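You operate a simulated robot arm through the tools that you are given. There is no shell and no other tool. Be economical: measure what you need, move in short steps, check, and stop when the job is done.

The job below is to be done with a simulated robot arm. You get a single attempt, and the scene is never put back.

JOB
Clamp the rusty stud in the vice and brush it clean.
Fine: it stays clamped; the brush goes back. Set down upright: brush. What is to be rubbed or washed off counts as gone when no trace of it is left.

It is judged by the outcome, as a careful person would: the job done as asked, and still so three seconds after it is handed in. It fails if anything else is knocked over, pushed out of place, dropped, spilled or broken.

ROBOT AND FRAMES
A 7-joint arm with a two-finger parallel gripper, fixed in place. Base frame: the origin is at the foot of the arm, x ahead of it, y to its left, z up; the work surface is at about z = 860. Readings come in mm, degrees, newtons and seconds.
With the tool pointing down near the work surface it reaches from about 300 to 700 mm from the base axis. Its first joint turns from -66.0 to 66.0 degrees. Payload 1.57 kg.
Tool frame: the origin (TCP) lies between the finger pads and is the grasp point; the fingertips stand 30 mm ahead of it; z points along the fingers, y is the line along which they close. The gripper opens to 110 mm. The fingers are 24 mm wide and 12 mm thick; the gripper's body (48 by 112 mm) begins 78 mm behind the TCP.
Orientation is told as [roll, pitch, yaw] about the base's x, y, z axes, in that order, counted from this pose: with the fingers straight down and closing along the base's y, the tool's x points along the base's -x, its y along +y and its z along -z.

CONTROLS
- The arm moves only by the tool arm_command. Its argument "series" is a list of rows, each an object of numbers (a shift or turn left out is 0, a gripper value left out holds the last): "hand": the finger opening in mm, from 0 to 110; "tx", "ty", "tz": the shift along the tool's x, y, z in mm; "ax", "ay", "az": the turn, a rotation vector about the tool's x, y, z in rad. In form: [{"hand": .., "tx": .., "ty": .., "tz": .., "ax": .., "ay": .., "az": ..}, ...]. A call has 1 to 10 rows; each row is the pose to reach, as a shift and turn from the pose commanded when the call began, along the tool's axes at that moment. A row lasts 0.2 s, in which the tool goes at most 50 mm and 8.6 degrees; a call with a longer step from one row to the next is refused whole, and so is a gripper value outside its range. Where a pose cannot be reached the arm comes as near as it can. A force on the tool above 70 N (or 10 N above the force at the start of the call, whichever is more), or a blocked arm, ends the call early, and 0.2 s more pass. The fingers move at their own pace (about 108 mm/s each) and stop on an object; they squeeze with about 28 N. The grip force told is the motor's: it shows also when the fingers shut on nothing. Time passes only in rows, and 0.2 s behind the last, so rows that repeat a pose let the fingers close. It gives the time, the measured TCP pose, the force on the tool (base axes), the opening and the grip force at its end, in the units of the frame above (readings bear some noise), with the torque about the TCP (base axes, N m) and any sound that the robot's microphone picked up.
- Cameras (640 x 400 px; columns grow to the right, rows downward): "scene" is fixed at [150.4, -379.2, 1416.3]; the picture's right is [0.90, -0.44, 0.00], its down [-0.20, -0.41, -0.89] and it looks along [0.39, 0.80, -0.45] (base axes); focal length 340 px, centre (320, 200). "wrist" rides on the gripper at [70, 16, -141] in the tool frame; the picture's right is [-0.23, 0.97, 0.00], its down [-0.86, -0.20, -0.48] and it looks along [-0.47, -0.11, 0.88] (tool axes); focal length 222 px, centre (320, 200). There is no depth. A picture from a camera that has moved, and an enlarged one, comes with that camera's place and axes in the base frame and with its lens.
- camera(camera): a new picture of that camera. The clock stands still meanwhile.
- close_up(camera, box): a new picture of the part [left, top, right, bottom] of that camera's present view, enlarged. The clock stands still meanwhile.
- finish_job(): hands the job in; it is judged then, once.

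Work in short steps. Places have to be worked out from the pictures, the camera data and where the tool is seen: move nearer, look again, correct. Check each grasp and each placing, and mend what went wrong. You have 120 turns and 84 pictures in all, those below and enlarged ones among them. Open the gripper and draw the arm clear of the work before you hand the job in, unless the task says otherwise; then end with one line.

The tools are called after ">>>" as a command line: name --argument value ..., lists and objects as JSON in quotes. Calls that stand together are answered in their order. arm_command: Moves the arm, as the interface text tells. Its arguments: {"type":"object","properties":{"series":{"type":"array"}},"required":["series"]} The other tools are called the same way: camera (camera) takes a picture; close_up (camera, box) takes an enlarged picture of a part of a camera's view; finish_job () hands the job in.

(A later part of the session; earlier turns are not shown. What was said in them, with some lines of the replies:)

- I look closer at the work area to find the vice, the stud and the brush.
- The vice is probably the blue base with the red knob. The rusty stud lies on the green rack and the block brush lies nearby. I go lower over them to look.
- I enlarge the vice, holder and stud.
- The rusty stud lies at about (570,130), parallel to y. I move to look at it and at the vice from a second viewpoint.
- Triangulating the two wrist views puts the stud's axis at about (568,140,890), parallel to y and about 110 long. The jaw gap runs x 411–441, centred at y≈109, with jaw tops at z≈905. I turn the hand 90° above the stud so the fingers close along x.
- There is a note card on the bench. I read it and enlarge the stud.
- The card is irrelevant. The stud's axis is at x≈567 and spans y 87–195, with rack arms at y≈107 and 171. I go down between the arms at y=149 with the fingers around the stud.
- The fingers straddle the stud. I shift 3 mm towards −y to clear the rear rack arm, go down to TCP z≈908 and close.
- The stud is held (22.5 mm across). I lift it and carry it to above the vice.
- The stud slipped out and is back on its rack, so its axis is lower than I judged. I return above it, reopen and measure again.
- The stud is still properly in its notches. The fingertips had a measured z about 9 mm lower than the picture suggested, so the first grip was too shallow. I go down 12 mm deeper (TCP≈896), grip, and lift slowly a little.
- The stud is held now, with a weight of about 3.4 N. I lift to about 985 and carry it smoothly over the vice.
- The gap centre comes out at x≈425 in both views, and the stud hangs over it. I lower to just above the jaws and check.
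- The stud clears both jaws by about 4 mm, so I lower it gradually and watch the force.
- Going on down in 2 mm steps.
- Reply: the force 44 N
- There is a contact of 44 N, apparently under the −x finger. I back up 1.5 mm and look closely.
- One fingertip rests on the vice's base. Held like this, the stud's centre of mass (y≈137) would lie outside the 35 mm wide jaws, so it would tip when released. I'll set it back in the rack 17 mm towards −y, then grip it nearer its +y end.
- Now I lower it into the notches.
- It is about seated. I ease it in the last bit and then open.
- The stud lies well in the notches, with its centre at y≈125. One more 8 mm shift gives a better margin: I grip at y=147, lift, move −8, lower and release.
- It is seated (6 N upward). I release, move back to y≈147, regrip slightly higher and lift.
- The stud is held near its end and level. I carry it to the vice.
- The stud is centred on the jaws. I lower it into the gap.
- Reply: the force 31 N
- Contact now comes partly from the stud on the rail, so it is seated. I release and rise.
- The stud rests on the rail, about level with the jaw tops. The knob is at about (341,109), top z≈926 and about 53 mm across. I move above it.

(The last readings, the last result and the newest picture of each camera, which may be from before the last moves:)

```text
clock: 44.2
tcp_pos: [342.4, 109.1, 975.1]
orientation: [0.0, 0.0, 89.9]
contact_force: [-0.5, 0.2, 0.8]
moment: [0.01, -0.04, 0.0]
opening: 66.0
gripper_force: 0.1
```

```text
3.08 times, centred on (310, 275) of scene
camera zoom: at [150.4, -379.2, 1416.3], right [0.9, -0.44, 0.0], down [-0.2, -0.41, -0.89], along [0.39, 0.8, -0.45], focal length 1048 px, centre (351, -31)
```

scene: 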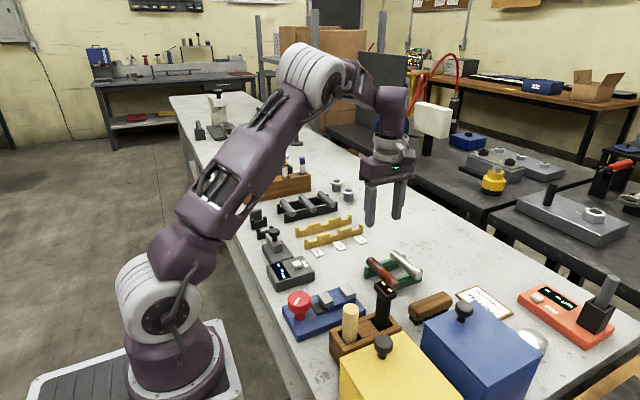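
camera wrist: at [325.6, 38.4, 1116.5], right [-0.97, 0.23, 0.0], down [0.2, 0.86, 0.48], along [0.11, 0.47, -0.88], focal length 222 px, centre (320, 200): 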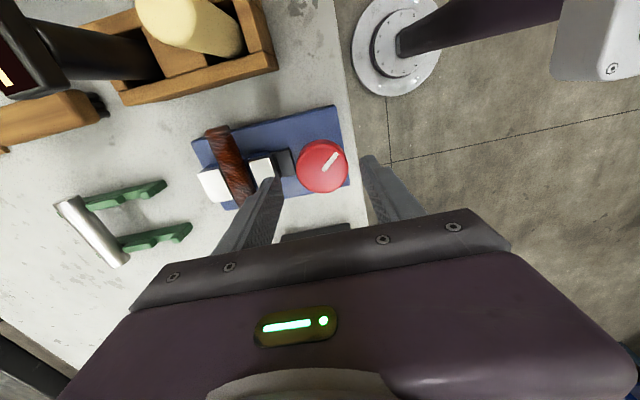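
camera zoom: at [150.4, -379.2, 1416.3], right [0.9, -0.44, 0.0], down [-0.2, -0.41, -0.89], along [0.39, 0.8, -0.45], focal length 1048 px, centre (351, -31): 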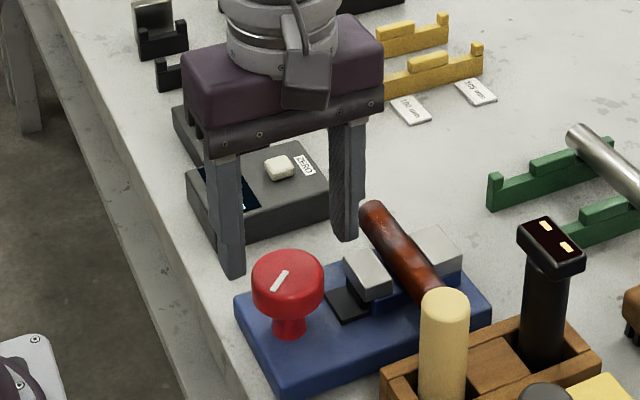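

Refined, the knob's centre is at about (340.3,107). I correct by 2 mm, go down to TCP z≈934 and close on it.

>>> arm_command --series '[{"tx": 2, "ty": 2, "tz": 15}, {"tx": 2, "ty": 2, "tz": 30}, {"tx": 2, "ty": 2, "tz": 41}, {"tx": 2, "ty": 2, "tz": 41}, {"tx": 2, "ty": 2, "tz": 41, "hand": 0}, {"tx": 2, "ty": 2, "tz": 41, "hand": 0}, {"tx": 2, "ty": 2, "tz": 41, "hand": 0}]'

>>> close_up --camera "scene" --box '[270, 230, 370, 330]'

```text
clock: 45.8
tcp_pos: [341.5, 108.2, 933.4]
orientation: [0.0, -0.1, 90.0]
contact_force: [4.3, -0.2, -16.6]
moment: [0.18, -0.2, 0.0]
opening: 47.1
gripper_force: 44.8
```

```text
4.00 times, centred on (320, 280) of scene
camera zoom: at [150.7, -379.2, 1416.3], right [0.9, -0.44, 0.0], down [-0.2, -0.41, -0.89], along [0.39, 0.8, -0.45], focal length 1362 px, centre (320, -120)
```

zoom: 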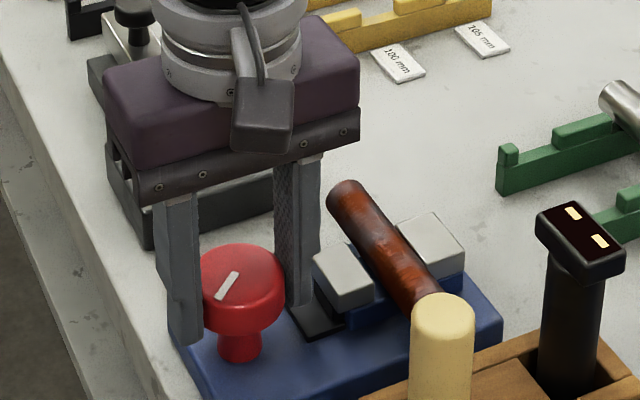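

The knob is gripped (47 mm). I turn it clockwise as seen from above and check whether the jaw closes.

>>> arm_command --series '[{"az": 0.12}, {"az": 0.24}, {"az": 0.36}, {"az": 0.48}, {"az": 0.6}, {"az": 0.6}]'

>>> close_up --camera "scene" --box '[270, 230, 370, 330]'

```text
clock: 47.2
tcp_pos: [338.1, 107.5, 932.9]
orientation: [0.1, 0.3, 55.8]
contact_force: [-31.3, 23.5, -32.9]
moment: [0.13, 0.5, 0.08]
opening: 47.4
gripper_force: 45.8
```

```text
4.00 times, centred on (320, 280) of scene
camera zoom: at [150.0, -378.4, 1416.6], right [0.9, -0.44, 0.0], down [-0.2, -0.41, -0.89], along [0.39, 0.8, -0.45], focal length 1362 px, centre (320, -120)
```

zoom: 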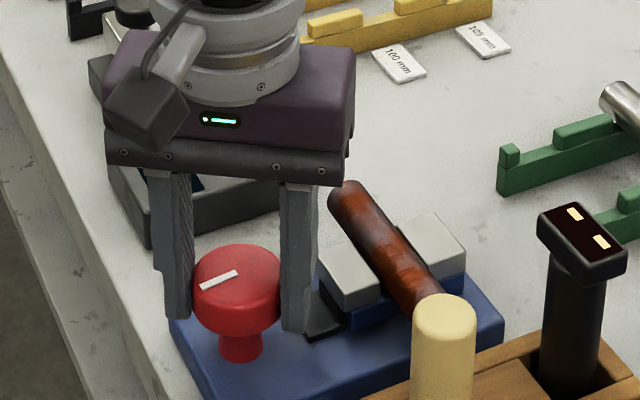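

The jaw advances, so clockwise is the closing direction. There is side load along the closing axis, so I re-centre slightly as I turn on.

>>> arm_command --series '[{"ty": 1, "tz": 1, "az": 0.0}, {"ty": 1.5, "tz": 1, "az": 0.12}, {"ty": 1.5, "tz": 1, "az": 0.24}, {"ty": 1.5, "tz": 1, "az": 0.36}, {"ty": 1.5, "tz": 1, "az": 0.48}, {"ty": 1.5, "tz": 1, "az": 0.48}]'

```text
clock: 48.6
tcp_pos: [337.7, 109.3, 933.0]
orientation: [-0.1, 0.1, 28.2]
contact_force: [-42.3, 27.3, 25.1]
moment: [1.02, 1.06, 0.13]
opening: 47.3
gripper_force: 44.6
```

The knob's true centre is a little toward (−x,+y) of my command. I shift that way and continue.

>>> arm_command --series '[{"tx": 0.9, "ty": 1.7, "tz": -0.8}, {"tx": 0.9, "ty": 1.7, "tz": -0.8}]'

>>> close_up --camera "scene" --box '[270, 230, 370, 330]'

```text
clock: 49.2
tcp_pos: [336.4, 109.7, 932.8]
orientation: [-0.1, 0.0, 28.1]
contact_force: [-22.8, 14.3, -34.2]
moment: [0.14, 0.36, 0.04]
opening: 47.3
gripper_force: 44.9
```

```text
4.00 times, centred on (320, 280) of scene
camera zoom: at [150.2, -378.7, 1416.5], right [0.9, -0.44, 0.0], down [-0.2, -0.41, -0.89], along [0.39, 0.8, -0.45], focal length 1362 px, centre (320, -120)
```

zoom: 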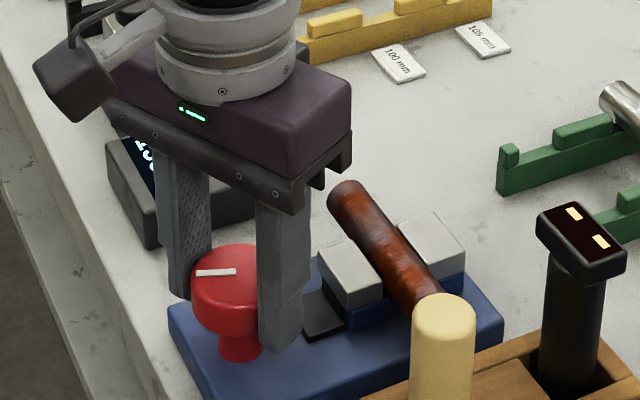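

It is working; I turn on clockwise.

>>> arm_command --series '[{"tx": 0.5, "ty": 0.8, "tz": 0.4, "az": 0.12}, {"tx": 0.5, "ty": 0.8, "tz": 0.4, "az": 0.24}, {"tx": 0.5, "ty": 0.8, "tz": 0.4, "az": 0.36}, {"tx": 0.5, "ty": 0.8, "tz": 0.4, "az": 0.48}, {"tx": 0.5, "ty": 0.8, "tz": 0.4, "az": 0.6}, {"tx": 0.5, "ty": 0.8, "tz": 0.4, "az": 0.6}]'

>>> arm_command --series '[{"az": 0.12}, {"az": 0.24}, {"az": 0.36}, {"az": 0.48}, {"az": 0.6}, {"az": 0.6}]'

>>> close_up --camera "scene" --box '[270, 230, 370, 330]'

```text
clock: 50.6
tcp_pos: [336.3, 110.2, 933.0]
orientation: [0.1, -0.1, -6.4]
contact_force: [-15.5, 19.1, 26.1]
moment: [0.59, 0.39, 0.03]
opening: 47.2
gripper_force: 44.8
```

```text
clock: 52.0
tcp_pos: [338.4, 110.9, 932.2]
orientation: [0.3, -0.2, -40.7]
contact_force: [12.2, 33.4, 1.4]
moment: [0.41, -0.94, 0.53]
opening: 47.1
gripper_force: 45.1
```

```text
4.00 times, centred on (320, 280) of scene
camera zoom: at [150.7, -378.3, 1416.5], right [0.9, -0.44, 0.0], down [-0.2, -0.41, -0.89], along [0.39, 0.8, -0.45], focal length 1362 px, centre (320, -120)
```

zoom: 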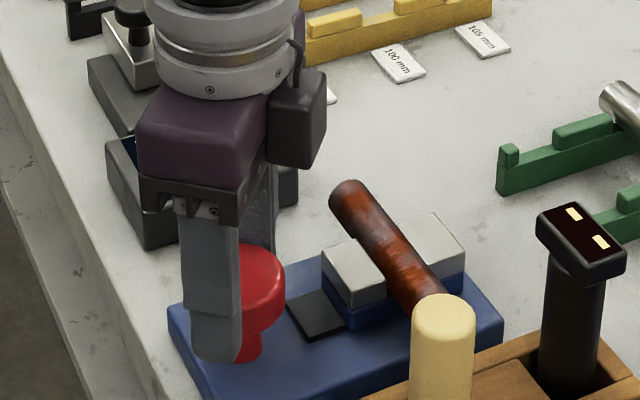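

The torque about z has risen to 0.5, so the jaw may be reaching the stud. I turn a bit more and watch.

>>> arm_command --series '[{"az": 0.1, "tx": -0.7, "ty": 0.7}, {"az": 0.2, "tx": -0.7, "ty": 0.7}, {"az": 0.2, "tx": -0.7, "ty": 0.7}]'

>>> close_up --camera "scene" --box '[300, 260, 370, 320]'

```text
clock: 52.8
tcp_pos: [338.7, 110.7, 934.4]
orientation: [0.3, -0.1, -52.2]
contact_force: [16.8, 24.1, 6.4]
moment: [0.43, -0.41, 0.81]
opening: 47.6
gripper_force: 45.4
```

```text
6.67 times, centred on (335, 290) of scene
camera zoom: at [150.8, -378.6, 1416.5], right [0.9, -0.44, 0.0], down [-0.2, -0.41, -0.89], along [0.39, 0.8, -0.45], focal length 2270 px, centre (220, -400)
```

zoom: 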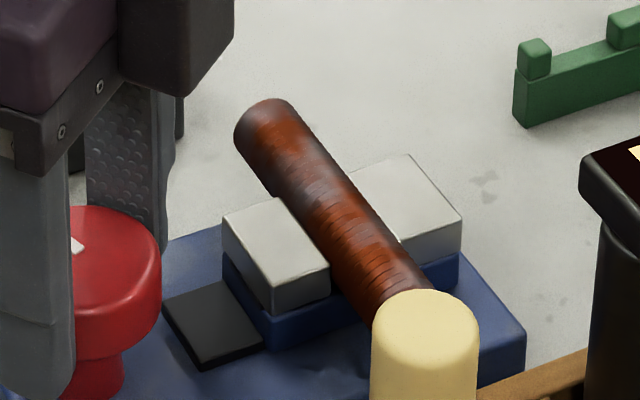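

Both jaws appear to touch the stud. I tighten further until the torque levels off.

>>> arm_command --series '[{"az": 0.1}, {"az": 0.2}, {"az": 0.3}, {"az": 0.3}]'

>>> close_up --camera "scene" --box '[270, 250, 370, 330]'

```text
clock: 53.8
tcp_pos: [340.7, 109.2, 932.9]
orientation: [0.3, -0.1, -69.4]
contact_force: [23.0, 17.0, 0.3]
moment: [0.33, -0.35, 0.79]
opening: 47.4
gripper_force: 44.6
```

```text
5.00 times, centred on (320, 290) of scene
camera zoom: at [151.0, -378.8, 1416.4], right [0.9, -0.44, 0.0], down [-0.2, -0.41, -0.89], along [0.39, 0.8, -0.45], focal length 1702 px, centre (320, -250)
```

zoom: 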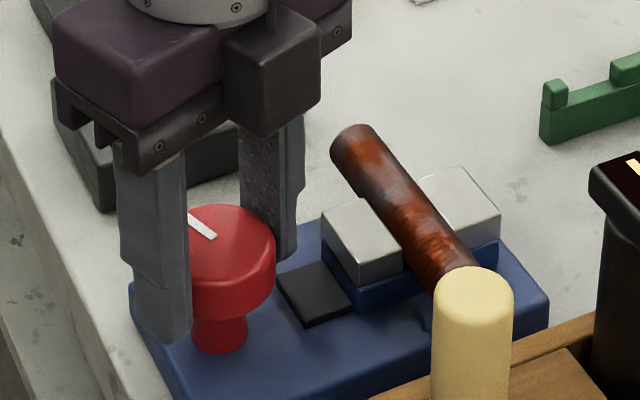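

The torque levels off at 0.8 Nm and the stud is clamped. I open and rise away from the knob.

>>> arm_command --series '[{"hand": 62}, {"hand": 62}, {"hand": 62, "tz": -20}, {"hand": 62, "tz": -60}, {"hand": 62, "tz": -100}, {"hand": 62, "tz": -130}]'

>>> arm_command --series '[{"az": -0.15}, {"az": -0.3}, {"az": -0.45}, {"az": -0.6}, {"az": -0.75}, {"az": -0.9}, {"az": -1.05}, {"az": -1.2}, {"az": -1.21}]'

>>> close_up --camera "scene" --box '[270, 240, 380, 330]'

>>> camera --camera "wrist"

```text
clock: 55.2
tcp_pos: [338.2, 109.4, 1064.4]
orientation: [0.0, 0.0, -69.3]
contact_force: [0.4, 0.6, 0.0]
moment: [-0.03, -0.02, 0.0]
opening: 61.9
gripper_force: 0.0
```

```text
clock: 57.2
tcp_pos: [337.6, 109.3, 1062.9]
orientation: [0.1, 0.0, 0.2]
contact_force: [0.1, 0.1, 0.4]
moment: [0.01, 0.02, -0.02]
opening: 62.1
gripper_force: 0.1
```

```text
4.44 times, centred on (325, 285) of scene
camera zoom: at [150.4, -379.2, 1416.3], right [0.9, -0.44, 0.0], down [-0.2, -0.41, -0.89], along [0.39, 0.8, -0.45], focal length 1513 px, centre (298, -178)
```

zoom: 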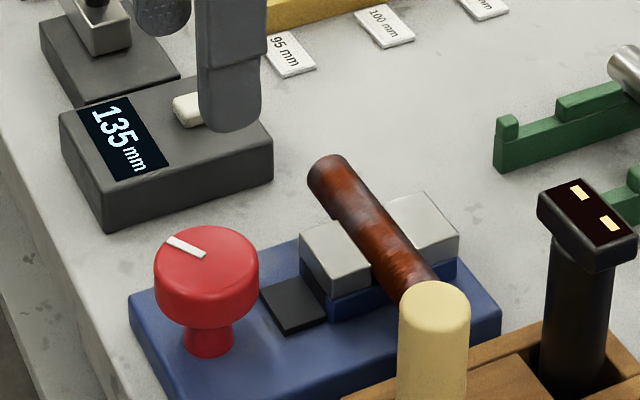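

```text
35 pictures are left
camera wrist: at [268.3, 124.9, 1204.4], right [0.22, 0.97, 0.0], down [0.86, -0.2, 0.48], along [0.47, -0.11, -0.88], focal length 222 px, centre (320, 200)
```

wrist: 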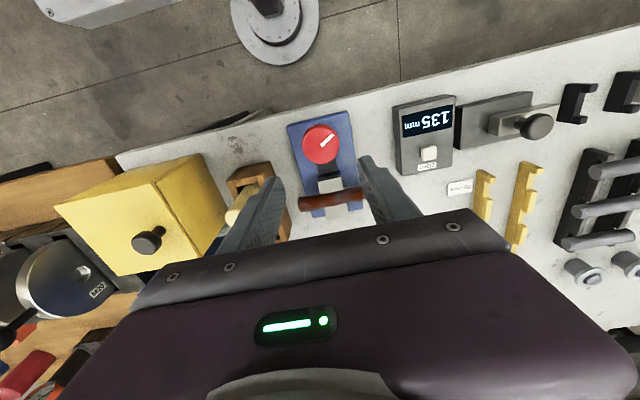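

The stud is clamped. Next is the brush, so I move to view it from above.

>>> arm_command --series '[{"tx": -30, "ty": -18, "tz": -10}, {"tx": -60, "ty": -35, "tz": -20}, {"tx": -90, "ty": -53, "tz": -30}, {"tx": -125, "ty": -70, "tz": -37}, {"tx": -125, "ty": -70, "tz": -37}]'

>>> camera --camera "wrist"

>>> close_up --camera "scene" --box '[380, 270, 540, 370]'

```text
clock: 58.4
tcp_pos: [462.9, 37.5, 1099.9]
orientation: [0.0, 0.0, 0.0]
contact_force: [0.7, -0.5, 0.5]
moment: [0.0, 0.02, 0.01]
opening: 62.0
gripper_force: 0.2
```

```text
34 pictures are left
camera wrist: at [392.8, 52.9, 1241.3], right [0.23, 0.97, 0.0], down [0.86, -0.2, 0.48], along [0.47, -0.11, -0.88], focal length 222 px, centre (320, 200)
```

wrist: 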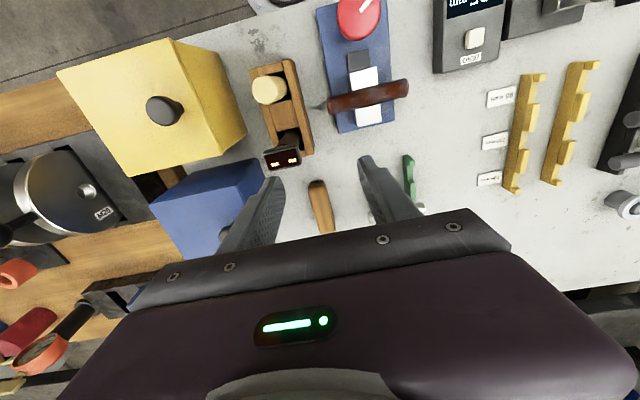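

```text
4.00 times, centred on (460, 320) of scene
camera zoom: at [150.4, -379.2, 1416.3], right [0.9, -0.44, 0.0], down [-0.2, -0.41, -0.89], along [0.39, 0.8, -0.45], focal length 1362 px, centre (-240, -280)
```

zoom: 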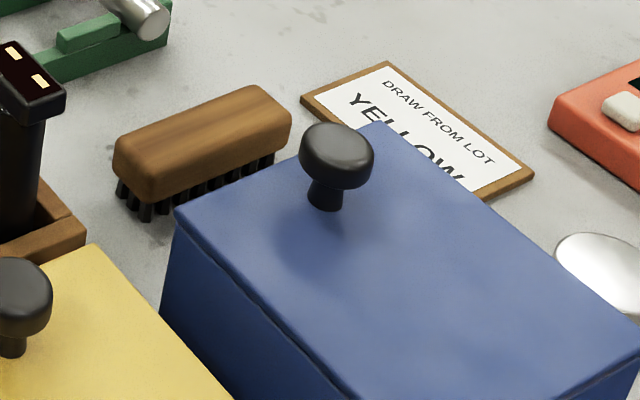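

The brush lies along x at about (592,10), with the blue box starting near y≈−58. I move closer above it.

>>> arm_command --series '[{"tx": -35, "ty": -10, "tz": 0}, {"tx": -70, "ty": -20, "tz": 10}, {"tx": -97, "ty": -27, "tz": 40}, {"tx": -97, "ty": -27, "tz": 80}, {"tx": -97, "ty": -27, "tz": 100}, {"tx": -97, "ty": -27, "tz": 100}]'

>>> camera --camera "wrist"

```text
clock: 59.8
tcp_pos: [558.6, 11.6, 999.5]
orientation: [0.0, 0.1, 0.2]
contact_force: [0.7, 0.2, -0.4]
moment: [0.02, 0.02, -0.01]
opening: 62.3
gripper_force: 0.1
```

```text
32 pictures are left
camera wrist: at [490.1, 26.5, 1141.0], right [0.23, 0.97, 0.0], down [0.86, -0.2, 0.48], along [0.47, -0.11, -0.88], focal length 222 px, centre (320, 200)
```

wrist: 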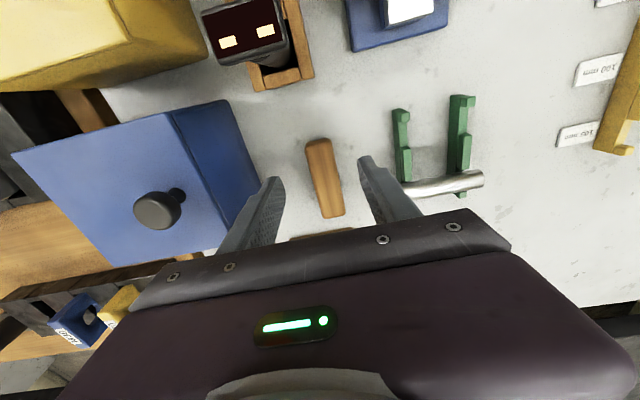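

The brush spans x≈546–645, with its axis at y≈9 and its top at z≈898. I go over its middle and descend to TCP z≈904, leaving the bristles free.

>>> arm_command --series '[{"tx": -20, "ty": -2}, {"tx": -37, "ty": -2, "tz": 10}, {"tx": -37, "ty": -2, "tz": 40}, {"tx": -37, "ty": -2, "tz": 55}, {"tx": -37, "ty": -2, "tz": 55}]'

>>> camera --camera "wrist"

>>> close_up --camera "scene" --box '[370, 230, 510, 340]'

```text
clock: 61.0
tcp_pos: [597.5, 10.8, 944.4]
orientation: [0.0, 0.0, 0.0]
contact_force: [0.6, -0.4, 0.0]
moment: [-0.01, 0.01, 0.01]
opening: 61.9
gripper_force: 0.0
```

```text
31 pictures are left
camera wrist: at [527.5, 25.3, 1086.6], right [0.23, 0.97, 0.0], down [0.86, -0.2, 0.48], along [0.47, -0.11, -0.88], focal length 222 px, centre (320, 200)
```

wrist: 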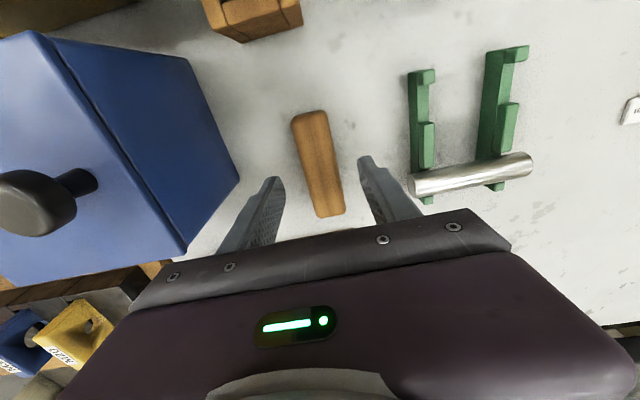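

```text
3.64 times, centred on (440, 285) of scene
camera zoom: at [150.4, -379.2, 1416.3], right [0.9, -0.44, 0.0], down [-0.2, -0.41, -0.89], along [0.39, 0.8, -0.45], focal length 1238 px, centre (-116, -109)
```

zoom: 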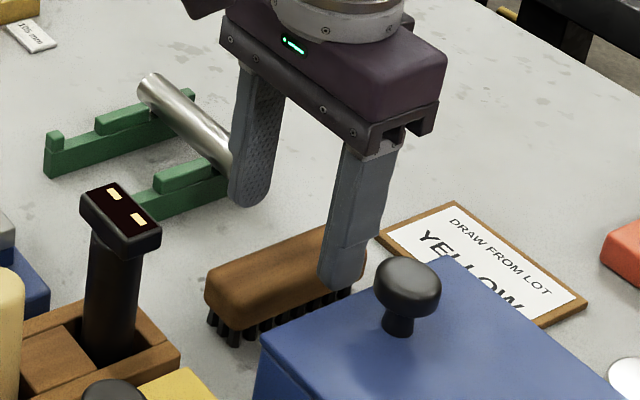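

The brush centre is at about (599,9) and the fingers straddle it. I descend 40 mm and close.

>>> arm_command --series '[{"ty": -1.5, "tz": 15, "tx": -1}, {"ty": -1.5, "tz": 30, "tx": -1}, {"ty": -1.5, "tz": 41, "tx": -1}, {"ty": -1.5, "tz": 41, "tx": -1}, {"ty": -1.5, "tz": 41, "tx": -1, "hand": 0}, {"ty": -1.5, "tz": 41, "tx": -1, "hand": 0}, {"ty": -1.5, "tz": 41, "tx": -1, "hand": 0}]'

>>> arm_command --series '[{"tz": -5}, {"tz": -12}, {"tz": -20}, {"tz": -28}, {"tz": -28}]'

>>> close_up --camera "scene" --box '[370, 230, 510, 340]'

```text
clock: 62.6
tcp_pos: [597.6, 8.0, 903.6]
orientation: [0.1, 0.0, 0.0]
contact_force: [1.1, 0.2, -0.2]
moment: [0.01, -0.04, -0.02]
opening: 31.1
gripper_force: 27.9
```

```text
clock: 63.8
tcp_pos: [599.0, 9.0, 932.1]
orientation: [0.0, 0.0, 0.1]
contact_force: [0.6, 0.6, -0.6]
moment: [-0.02, 0.0, -0.01]
opening: 31.3
gripper_force: 28.4
```

```text
3.64 times, centred on (440, 285) of scene
camera zoom: at [150.4, -379.2, 1416.3], right [0.9, -0.44, 0.0], down [-0.2, -0.41, -0.89], along [0.39, 0.8, -0.45], focal length 1238 px, centre (-116, -109)
```

zoom: 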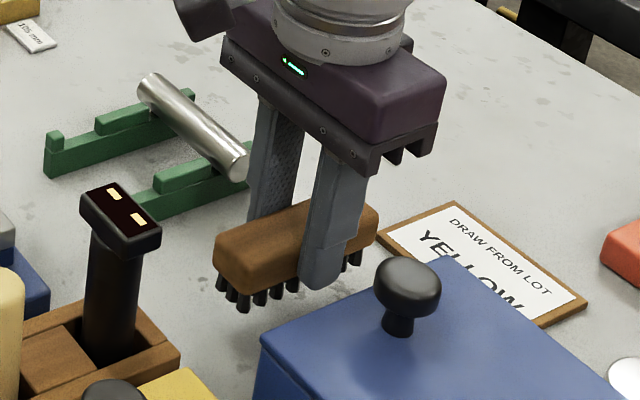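

The brush is held, its bristle tips 43.6 mm below the TCP. I raise it and carry it around via +y to above the stud.

>>> arm_command --series '[{"tz": -30}, {"tz": -60}, {"tz": -60, "ty": 35}, {"tz": -60, "ty": 75}, {"tz": -60, "ty": 104}, {"tz": -60, "ty": 104, "tx": 40}, {"tz": -60, "ty": 104, "tx": 80}, {"tz": -60, "ty": 104, "tx": 120}, {"tz": -60, "ty": 104, "tx": 160}, {"tz": -60, "ty": 104, "tx": 172}]'

>>> arm_command --series '[{"tz": 12}, {"tz": 24}, {"tz": 24}]'

>>> camera --camera "wrist"

>>> close_up --camera "scene" --box '[280, 210, 400, 320]'

```text
clock: 66.0
tcp_pos: [425.8, 113.9, 993.3]
orientation: [0.1, 0.0, 0.0]
contact_force: [0.8, 0.0, -0.8]
moment: [0.01, 0.01, 0.0]
opening: 31.2
gripper_force: 28.3
```

```text
clock: 66.8
tcp_pos: [425.6, 113.4, 968.4]
orientation: [-0.1, 0.0, 0.1]
contact_force: [0.0, -0.1, -0.6]
moment: [0.0, 0.05, 0.0]
opening: 31.1
gripper_force: 28.6
```

```text
28 pictures are left
camera wrist: at [356.5, 128.6, 1109.9], right [0.23, 0.97, 0.0], down [0.86, -0.2, 0.48], along [0.47, -0.11, -0.88], focal length 222 px, centre (320, 200)
```

wrist: 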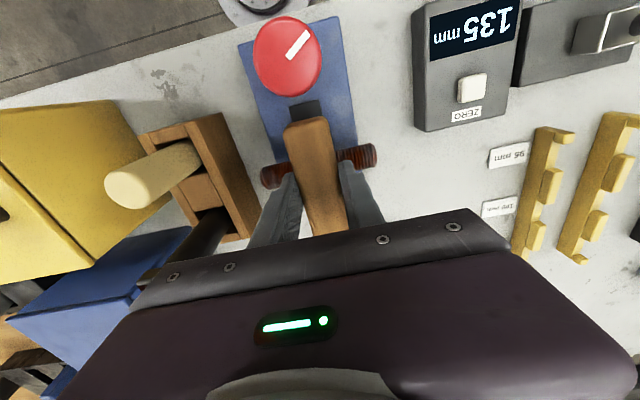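

```text
3.64 times, centred on (340, 265) of scene
camera zoom: at [150.4, -379.2, 1416.3], right [0.9, -0.44, 0.0], down [-0.2, -0.41, -0.89], along [0.39, 0.8, -0.45], focal length 1238 px, centre (247, -36)
```

zoom: 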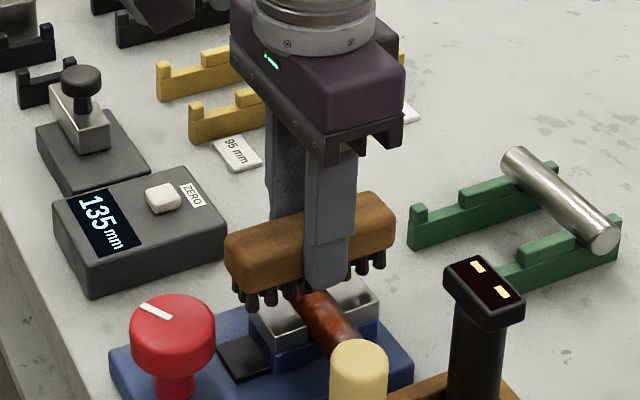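

The brush is aligned across the stud. I lower it slowly to make contact.

>>> arm_command --series '[{"tx": -4, "tz": 4}, {"tx": -4, "tz": 8}, {"tx": -4, "tz": 11}, {"tx": -4, "tz": 11}]'

>>> arm_command --series '[{"tz": 2}, {"tz": 4}, {"tz": 4}]'

```text
clock: 67.8
tcp_pos: [431.6, 112.3, 957.5]
orientation: [0.0, -0.1, 0.0]
contact_force: [4.7, -4.7, 25.3]
moment: [-0.22, -0.17, 0.02]
opening: 31.1
gripper_force: 28.0
```

```text
clock: 68.6
tcp_pos: [428.8, 112.9, 951.7]
orientation: [0.0, 0.1, 0.1]
contact_force: [2.7, 1.0, 10.3]
moment: [0.04, -0.08, 0.0]
opening: 31.6
gripper_force: 28.6
```

The force dropped after moving further down, so the brush may have slid. I check.

>>> close_up --camera "scene" --box '[290, 230, 390, 320]'

```text
4.44 times, centred on (340, 275) of scene
camera zoom: at [150.3, -379.2, 1416.3], right [0.9, -0.44, 0.0], down [-0.2, -0.41, -0.89], along [0.39, 0.8, -0.45], focal length 1513 px, centre (231, -133)
```

zoom: 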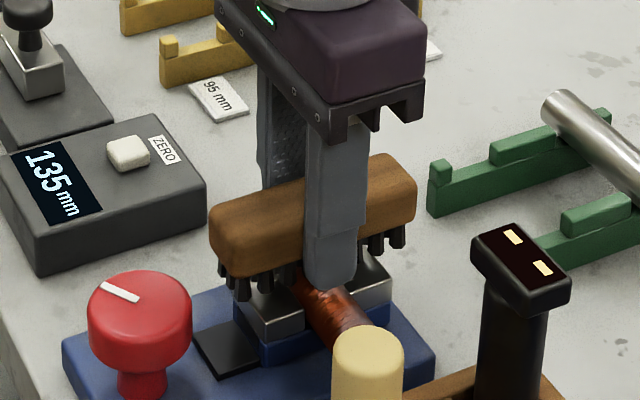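

The brush slid up about 5 mm in the grip, but the bristles still bear on the stud with about 10 N. I stroke along the stud at this height.

>>> arm_command --series '[{"ty": -15, "tz": -0.5}, {"ty": -30, "tz": -0.5}, {"ty": -48, "tz": -0.5}, {"ty": -30, "tz": -0.5}, {"ty": -10, "tz": -0.5}, {"ty": 10, "tz": -0.5}, {"ty": 30, "tz": -0.5}, {"ty": 47, "tz": -0.5}, {"ty": 25, "tz": -0.5}, {"ty": 0, "tz": -0.5}]'

>>> close_up --camera "scene" --box '[290, 230, 390, 320]'

```text
clock: 70.8
tcp_pos: [428.5, 113.5, 952.7]
orientation: [0.1, 0.1, 0.1]
contact_force: [0.7, -0.7, -0.1]
moment: [0.0, -0.04, -0.02]
opening: 31.4
gripper_force: 27.8
```

```text
4.44 times, centred on (340, 275) of scene
camera zoom: at [150.5, -379.2, 1416.3], right [0.9, -0.44, 0.0], down [-0.2, -0.41, -0.89], along [0.39, 0.8, -0.45], focal length 1513 px, centre (231, -133)
```

zoom: 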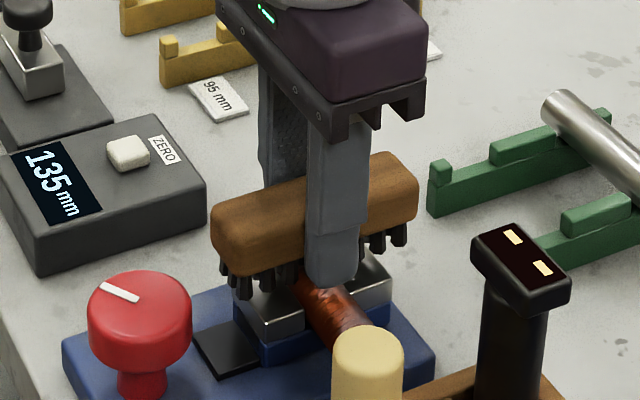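

The contact got lost. I press 1.2 mm further and stroke again.

>>> arm_command --series '[{"tz": 1.2}, {"ty": -15, "tz": 1.2}, {"ty": -30, "tz": 1.2}, {"ty": -48, "tz": 1.2}, {"ty": -48, "tz": 1.2}]'

>>> arm_command --series '[{"ty": 20}, {"ty": 40}, {"ty": 60}, {"ty": 80}, {"ty": 95}, {"ty": 95}]'

>>> close_up --camera "scene" --box '[290, 230, 390, 320]'

```text
clock: 72.0
tcp_pos: [429.7, 64.1, 952.3]
orientation: [0.0, 0.0, 0.1]
contact_force: [0.9, 0.4, 0.0]
moment: [0.01, -0.02, 0.02]
opening: 31.4
gripper_force: 28.4
```

```text
clock: 73.4
tcp_pos: [428.9, 159.5, 950.4]
orientation: [0.1, 0.2, 0.1]
contact_force: [0.0, 0.7, -0.3]
moment: [-0.01, -0.03, 0.04]
opening: 31.4
gripper_force: 27.7
```

```text
4.44 times, centred on (340, 275) of scene
camera zoom: at [150.5, -379.2, 1416.3], right [0.9, -0.44, 0.0], down [-0.2, -0.41, -0.89], along [0.39, 0.8, -0.45], focal length 1513 px, centre (231, -133)
```

zoom: 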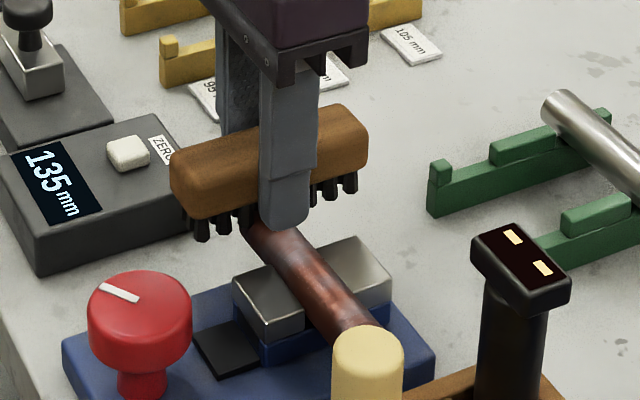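

The rust is already fading, so light contact works. I keep stroking, pressing slightly deeper.

>>> arm_command --series '[{"ty": -20, "tz": 0.8}, {"ty": -45, "tz": 0.8}, {"ty": -70, "tz": 0.8}, {"ty": -96, "tz": 0.8}, {"ty": -70, "tz": 0.8}, {"ty": -45, "tz": 0.8}, {"ty": -20, "tz": 0.8}, {"ty": 0, "tz": 0.8}, {"ty": -25, "tz": 0.8}, {"ty": -50, "tz": 0.8}]'

>>> arm_command --series '[{"ty": -25, "tz": 0.3}, {"ty": -46, "tz": 0.3}, {"ty": -25, "tz": 0.3}, {"ty": 0, "tz": 0.3}, {"ty": 25, "tz": 0.3}, {"ty": 50, "tz": 0.3}, {"ty": 25, "tz": 0.3}, {"ty": 0, "tz": 0.3}, {"ty": 25, "tz": 0.3}, {"ty": 50, "tz": 0.3}]'

>>> close_up --camera "scene" --box '[290, 230, 390, 320]'

```text
clock: 75.6
tcp_pos: [428.8, 108.6, 951.7]
orientation: [0.0, 0.0, 0.0]
contact_force: [0.3, -0.2, -1.0]
moment: [0.02, 0.01, 0.02]
opening: 31.5
gripper_force: 28.2
```

```text
clock: 77.8
tcp_pos: [430.7, 159.5, 949.7]
orientation: [0.0, 0.0, 0.0]
contact_force: [0.9, -0.5, 1.4]
moment: [-0.09, 0.0, 0.01]
opening: 31.5
gripper_force: 27.8
```

```text
4.44 times, centred on (340, 275) of scene
camera zoom: at [150.4, -379.2, 1416.3], right [0.9, -0.44, 0.0], down [-0.2, -0.41, -0.89], along [0.39, 0.8, -0.45], focal length 1513 px, centre (231, -133)
```

zoom: 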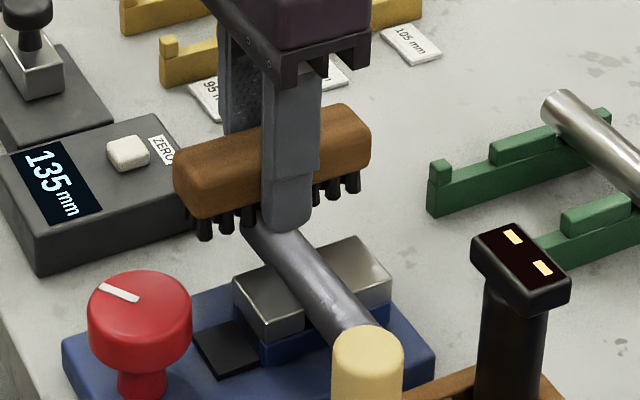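

The stud looks clean grey. I do some more passes, dwelling on both ends, then lift to inspect it.

>>> arm_command --series '[{"ty": -25, "tz": 0.3}, {"ty": -50, "tz": 0.3}, {"ty": -75, "tz": 0.3}, {"ty": -97, "tz": 0.3}, {"ty": -75, "tz": 0.3}, {"ty": -97, "tz": 0.3}, {"ty": -70, "tz": 0.3}, {"ty": -45, "tz": 0.3}, {"ty": -20, "tz": 0.3}, {"ty": 3, "tz": 0.3}]'

>>> arm_command --series '[{"ty": -25}, {"ty": 0}, {"ty": 0, "tz": -20}, {"ty": 0, "tz": -50}, {"ty": 40, "tz": -80}, {"ty": 80, "tz": -80}, {"ty": 80, "tz": -80}]'

>>> close_up --camera "scene" --box '[300, 250, 370, 310]'

>>> close_up --camera "wrist" --box '[140, 60, 340, 220]'

```text
clock: 80.0
tcp_pos: [428.5, 163.4, 949.9]
orientation: [-0.1, 0.0, 0.1]
contact_force: [0.4, -0.9, 0.6]
moment: [-0.07, 0.0, 0.02]
opening: 31.2
gripper_force: 27.9
```

```text
clock: 81.6
tcp_pos: [427.7, 241.6, 1029.3]
orientation: [0.0, 0.0, 0.1]
contact_force: [0.0, 0.5, 0.0]
moment: [-0.01, 0.0, -0.03]
opening: 31.3
gripper_force: 28.2
```

```text
6.67 times, centred on (335, 280) of scene
camera zoom: at [150.5, -379.2, 1416.3], right [0.9, -0.44, 0.0], down [-0.2, -0.41, -0.89], along [0.39, 0.8, -0.45], focal length 2270 px, centre (220, -333)
```

zoom: 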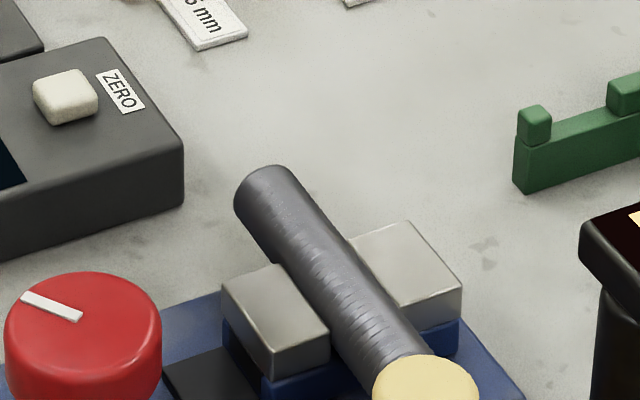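

```text
2.50 times, centred on (240, 140) of wrist
camera zoom: at [358.6, 257.4, 1171.6], right [0.23, 0.97, 0.0], down [0.86, -0.2, 0.48], along [0.47, -0.11, -0.88], focal length 555 px, centre (520, 350)
```

zoom: 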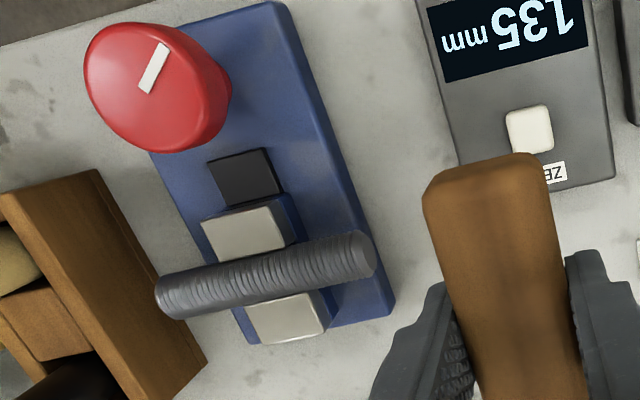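

The stud is grey all over with no rust left. I carry the brush back to where it was (TCP 598, 8.5).

>>> arm_command --series '[{"tx": -35, "ty": -20}, {"tx": -70, "ty": -45}, {"tx": -105, "ty": -70}, {"tx": -140, "ty": -95}, {"tx": -170, "ty": -120}, {"tx": -170, "ty": -160}, {"tx": -170, "ty": -200}, {"tx": -170, "ty": -233}, {"tx": -170, "ty": -233, "tz": 40}, {"tx": -170, "ty": -233, "tz": 80}]'

>>> arm_command --series '[{"tz": 20}, {"tz": 35}, {"tz": 44}, {"tz": 44}]'

>>> close_up --camera "scene" --box '[370, 230, 510, 340]'

```text
clock: 83.8
tcp_pos: [600.2, 11.3, 950.4]
orientation: [0.0, 0.1, 0.0]
contact_force: [0.3, -0.1, -1.0]
moment: [0.01, 0.0, 0.02]
opening: 31.2
gripper_force: 27.9
```

```text
clock: 84.8
tcp_pos: [600.1, 10.7, 906.4]
orientation: [-0.1, 0.0, 0.0]
contact_force: [-0.4, 1.1, -1.0]
moment: [-0.01, -0.03, 0.0]
opening: 31.2
gripper_force: 27.8
```

```text
3.64 times, centred on (440, 285) of scene
camera zoom: at [150.4, -379.2, 1416.3], right [0.9, -0.44, 0.0], down [-0.2, -0.41, -0.89], along [0.39, 0.8, -0.45], focal length 1238 px, centre (-116, -109)
```

zoom: 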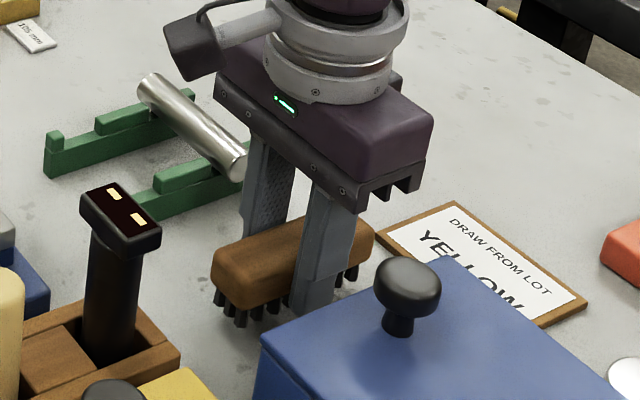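

I lower the last millimetres and shift about 2 mm to the exact spot.

>>> arm_command --series '[{"tx": 1.5, "ty": -2, "tz": 3}, {"tx": 1.5, "ty": -2, "tz": 6}, {"tx": 1.5, "ty": -2, "tz": 8}, {"tx": 1.5, "ty": -2, "tz": 8}]'

>>> arm_command --series '[{"tz": 1}, {"tz": 2}, {"tz": 2}]'

```text
clock: 85.8
tcp_pos: [598.9, 8.6, 898.8]
orientation: [0.0, 0.0, 0.2]
contact_force: [0.0, -0.3, -0.8]
moment: [0.02, 0.0, 0.03]
opening: 31.2
gripper_force: 28.1
```

```text
clock: 86.6
tcp_pos: [598.7, 7.2, 896.3]
orientation: [-0.1, 0.0, 0.1]
contact_force: [0.3, -0.1, -0.7]
moment: [0.02, 0.0, -0.01]
opening: 31.5
gripper_force: 28.2
```

Not touching yet, so I go on down carefully.

>>> arm_command --series '[{"tz": 1}, {"tz": 1.5}, {"tz": 1.5}]'

>>> close_up --camera "scene" --box '[400, 270, 480, 330]'

```text
clock: 87.4
tcp_pos: [597.0, 8.8, 895.9]
orientation: [-0.1, -0.1, 0.0]
contact_force: [0.2, -0.3, -1.1]
moment: [0.0, -0.02, -0.01]
opening: 31.6
gripper_force: 28.1
```

```text
6.67 times, centred on (440, 300) of scene
camera zoom: at [150.4, -379.2, 1416.3], right [0.9, -0.44, 0.0], down [-0.2, -0.41, -0.89], along [0.39, 0.8, -0.45], focal length 2270 px, centre (-480, -467)
```

zoom: 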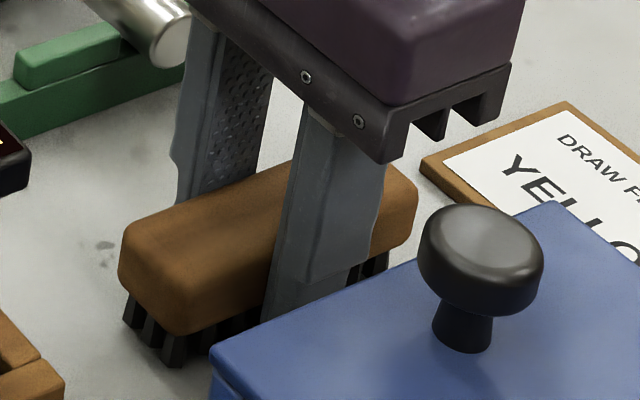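

It is nearly touching. I go down another 2 mm.

>>> arm_command --series '[{"tz": 0.7}, {"tz": 1.4}, {"tz": 2}, {"tz": 2}]'

```text
clock: 88.4
tcp_pos: [599.4, 8.9, 893.4]
orientation: [0.0, 0.1, 0.1]
contact_force: [0.0, 0.0, -1.1]
moment: [-0.02, 0.0, -0.04]
opening: 31.5
gripper_force: 27.9
```

>>> arm_command --series '[{"tz": 0.5}, {"tz": 1.0}, {"tz": 1.0}]'

```text
clock: 89.2
tcp_pos: [599.1, 8.1, 892.0]
orientation: [0.0, -0.1, 0.2]
contact_force: [0.9, 1.1, 0.1]
moment: [0.02, -0.02, 0.02]
opening: 31.3
gripper_force: 27.3
```

The weight reading has gone from −1 N to about 0, so the bristles are on the bench. I open gently and rise straight up.

>>> arm_command --series '[{"hand": 40}, {"hand": 60}, {"hand": 62}, {"hand": 62, "tz": -20}, {"hand": 62, "tz": -60}, {"hand": 62, "tz": -100}, {"hand": 62, "tz": -130}, {"hand": 62, "tz": -130}]'

>>> arm_command --series '[{"tz": -30, "tx": 30, "ty": 0}, {"tz": -60, "tx": 60}, {"tz": -90, "tx": 90}, {"tz": -120, "tx": 120}, {"tz": -150, "tx": 150}, {"tz": -180, "tx": 180}, {"tz": -210, "tx": 215}, {"tz": -230, "tx": 250}, {"tz": -230, "tx": 250}]'

>>> camera --camera "scene"

>>> close_up --camera "scene" --box '[270, 230, 470, 360]'

>>> camera --camera "wrist"

```text
clock: 91.0
tcp_pos: [598.5, 8.6, 1023.3]
orientation: [0.0, 0.0, 0.0]
contact_force: [0.1, 0.4, 0.7]
moment: [-0.03, 0.0, -0.01]
opening: 62.0
gripper_force: 0.1
```

```text
clock: 93.0
tcp_pos: [347.2, 8.4, 1252.8]
orientation: [0.0, 0.0, 0.0]
contact_force: [0.2, 0.4, -0.1]
moment: [0.04, -0.02, -0.01]
opening: 61.8
gripper_force: 0.0
```

```text
18 pictures are left
```

scene: 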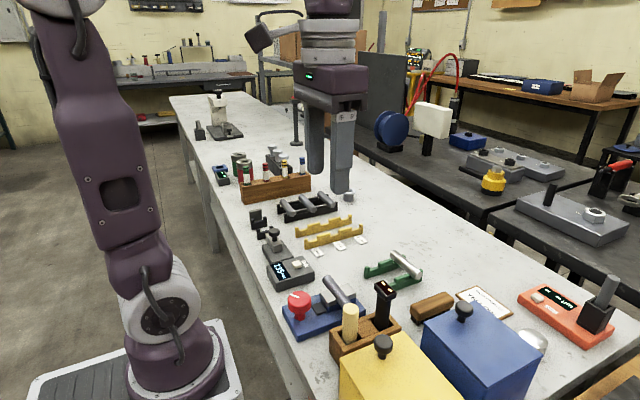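

```text
3.08 times, centred on (370, 295) of scene
camera zoom: at [150.4, -379.2, 1416.3], right [0.9, -0.44, 0.0], down [-0.2, -0.41, -0.89], along [0.39, 0.8, -0.45], focal length 1048 px, centre (166, -92)
```

zoom: 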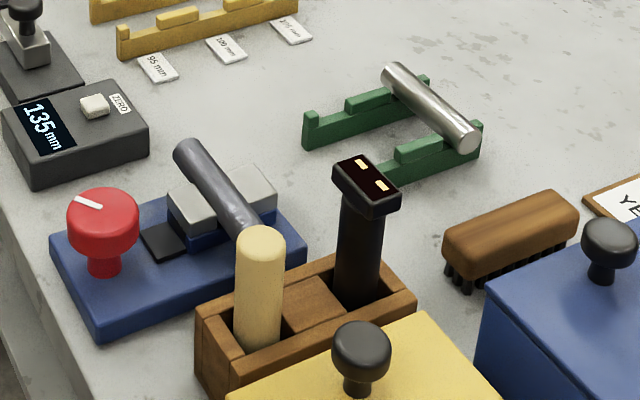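

```text
16 pictures are left
camera wrist: at [277.5, 23.5, 1395.1], right [0.23, 0.97, 0.0], down [0.86, -0.2, 0.48], along [0.47, -0.11, -0.88], focal length 222 px, centre (320, 200)
```

wrist: 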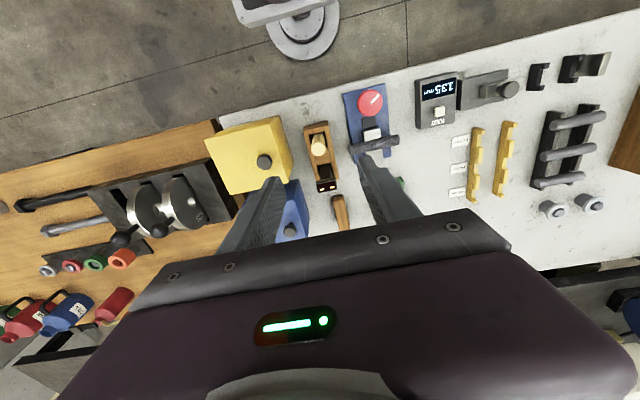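

The brush stands upright back in its place, the stud is clamped and clean, nothing else has moved, and the arm is clear. I hand the job in.

>>> finish_job

```text
The job is handed in.
```

The stud is clamped in the vice and brushed with no rust visible. The brush is back upright within a few millimetres of its original spot, and nothing else was disturbed.
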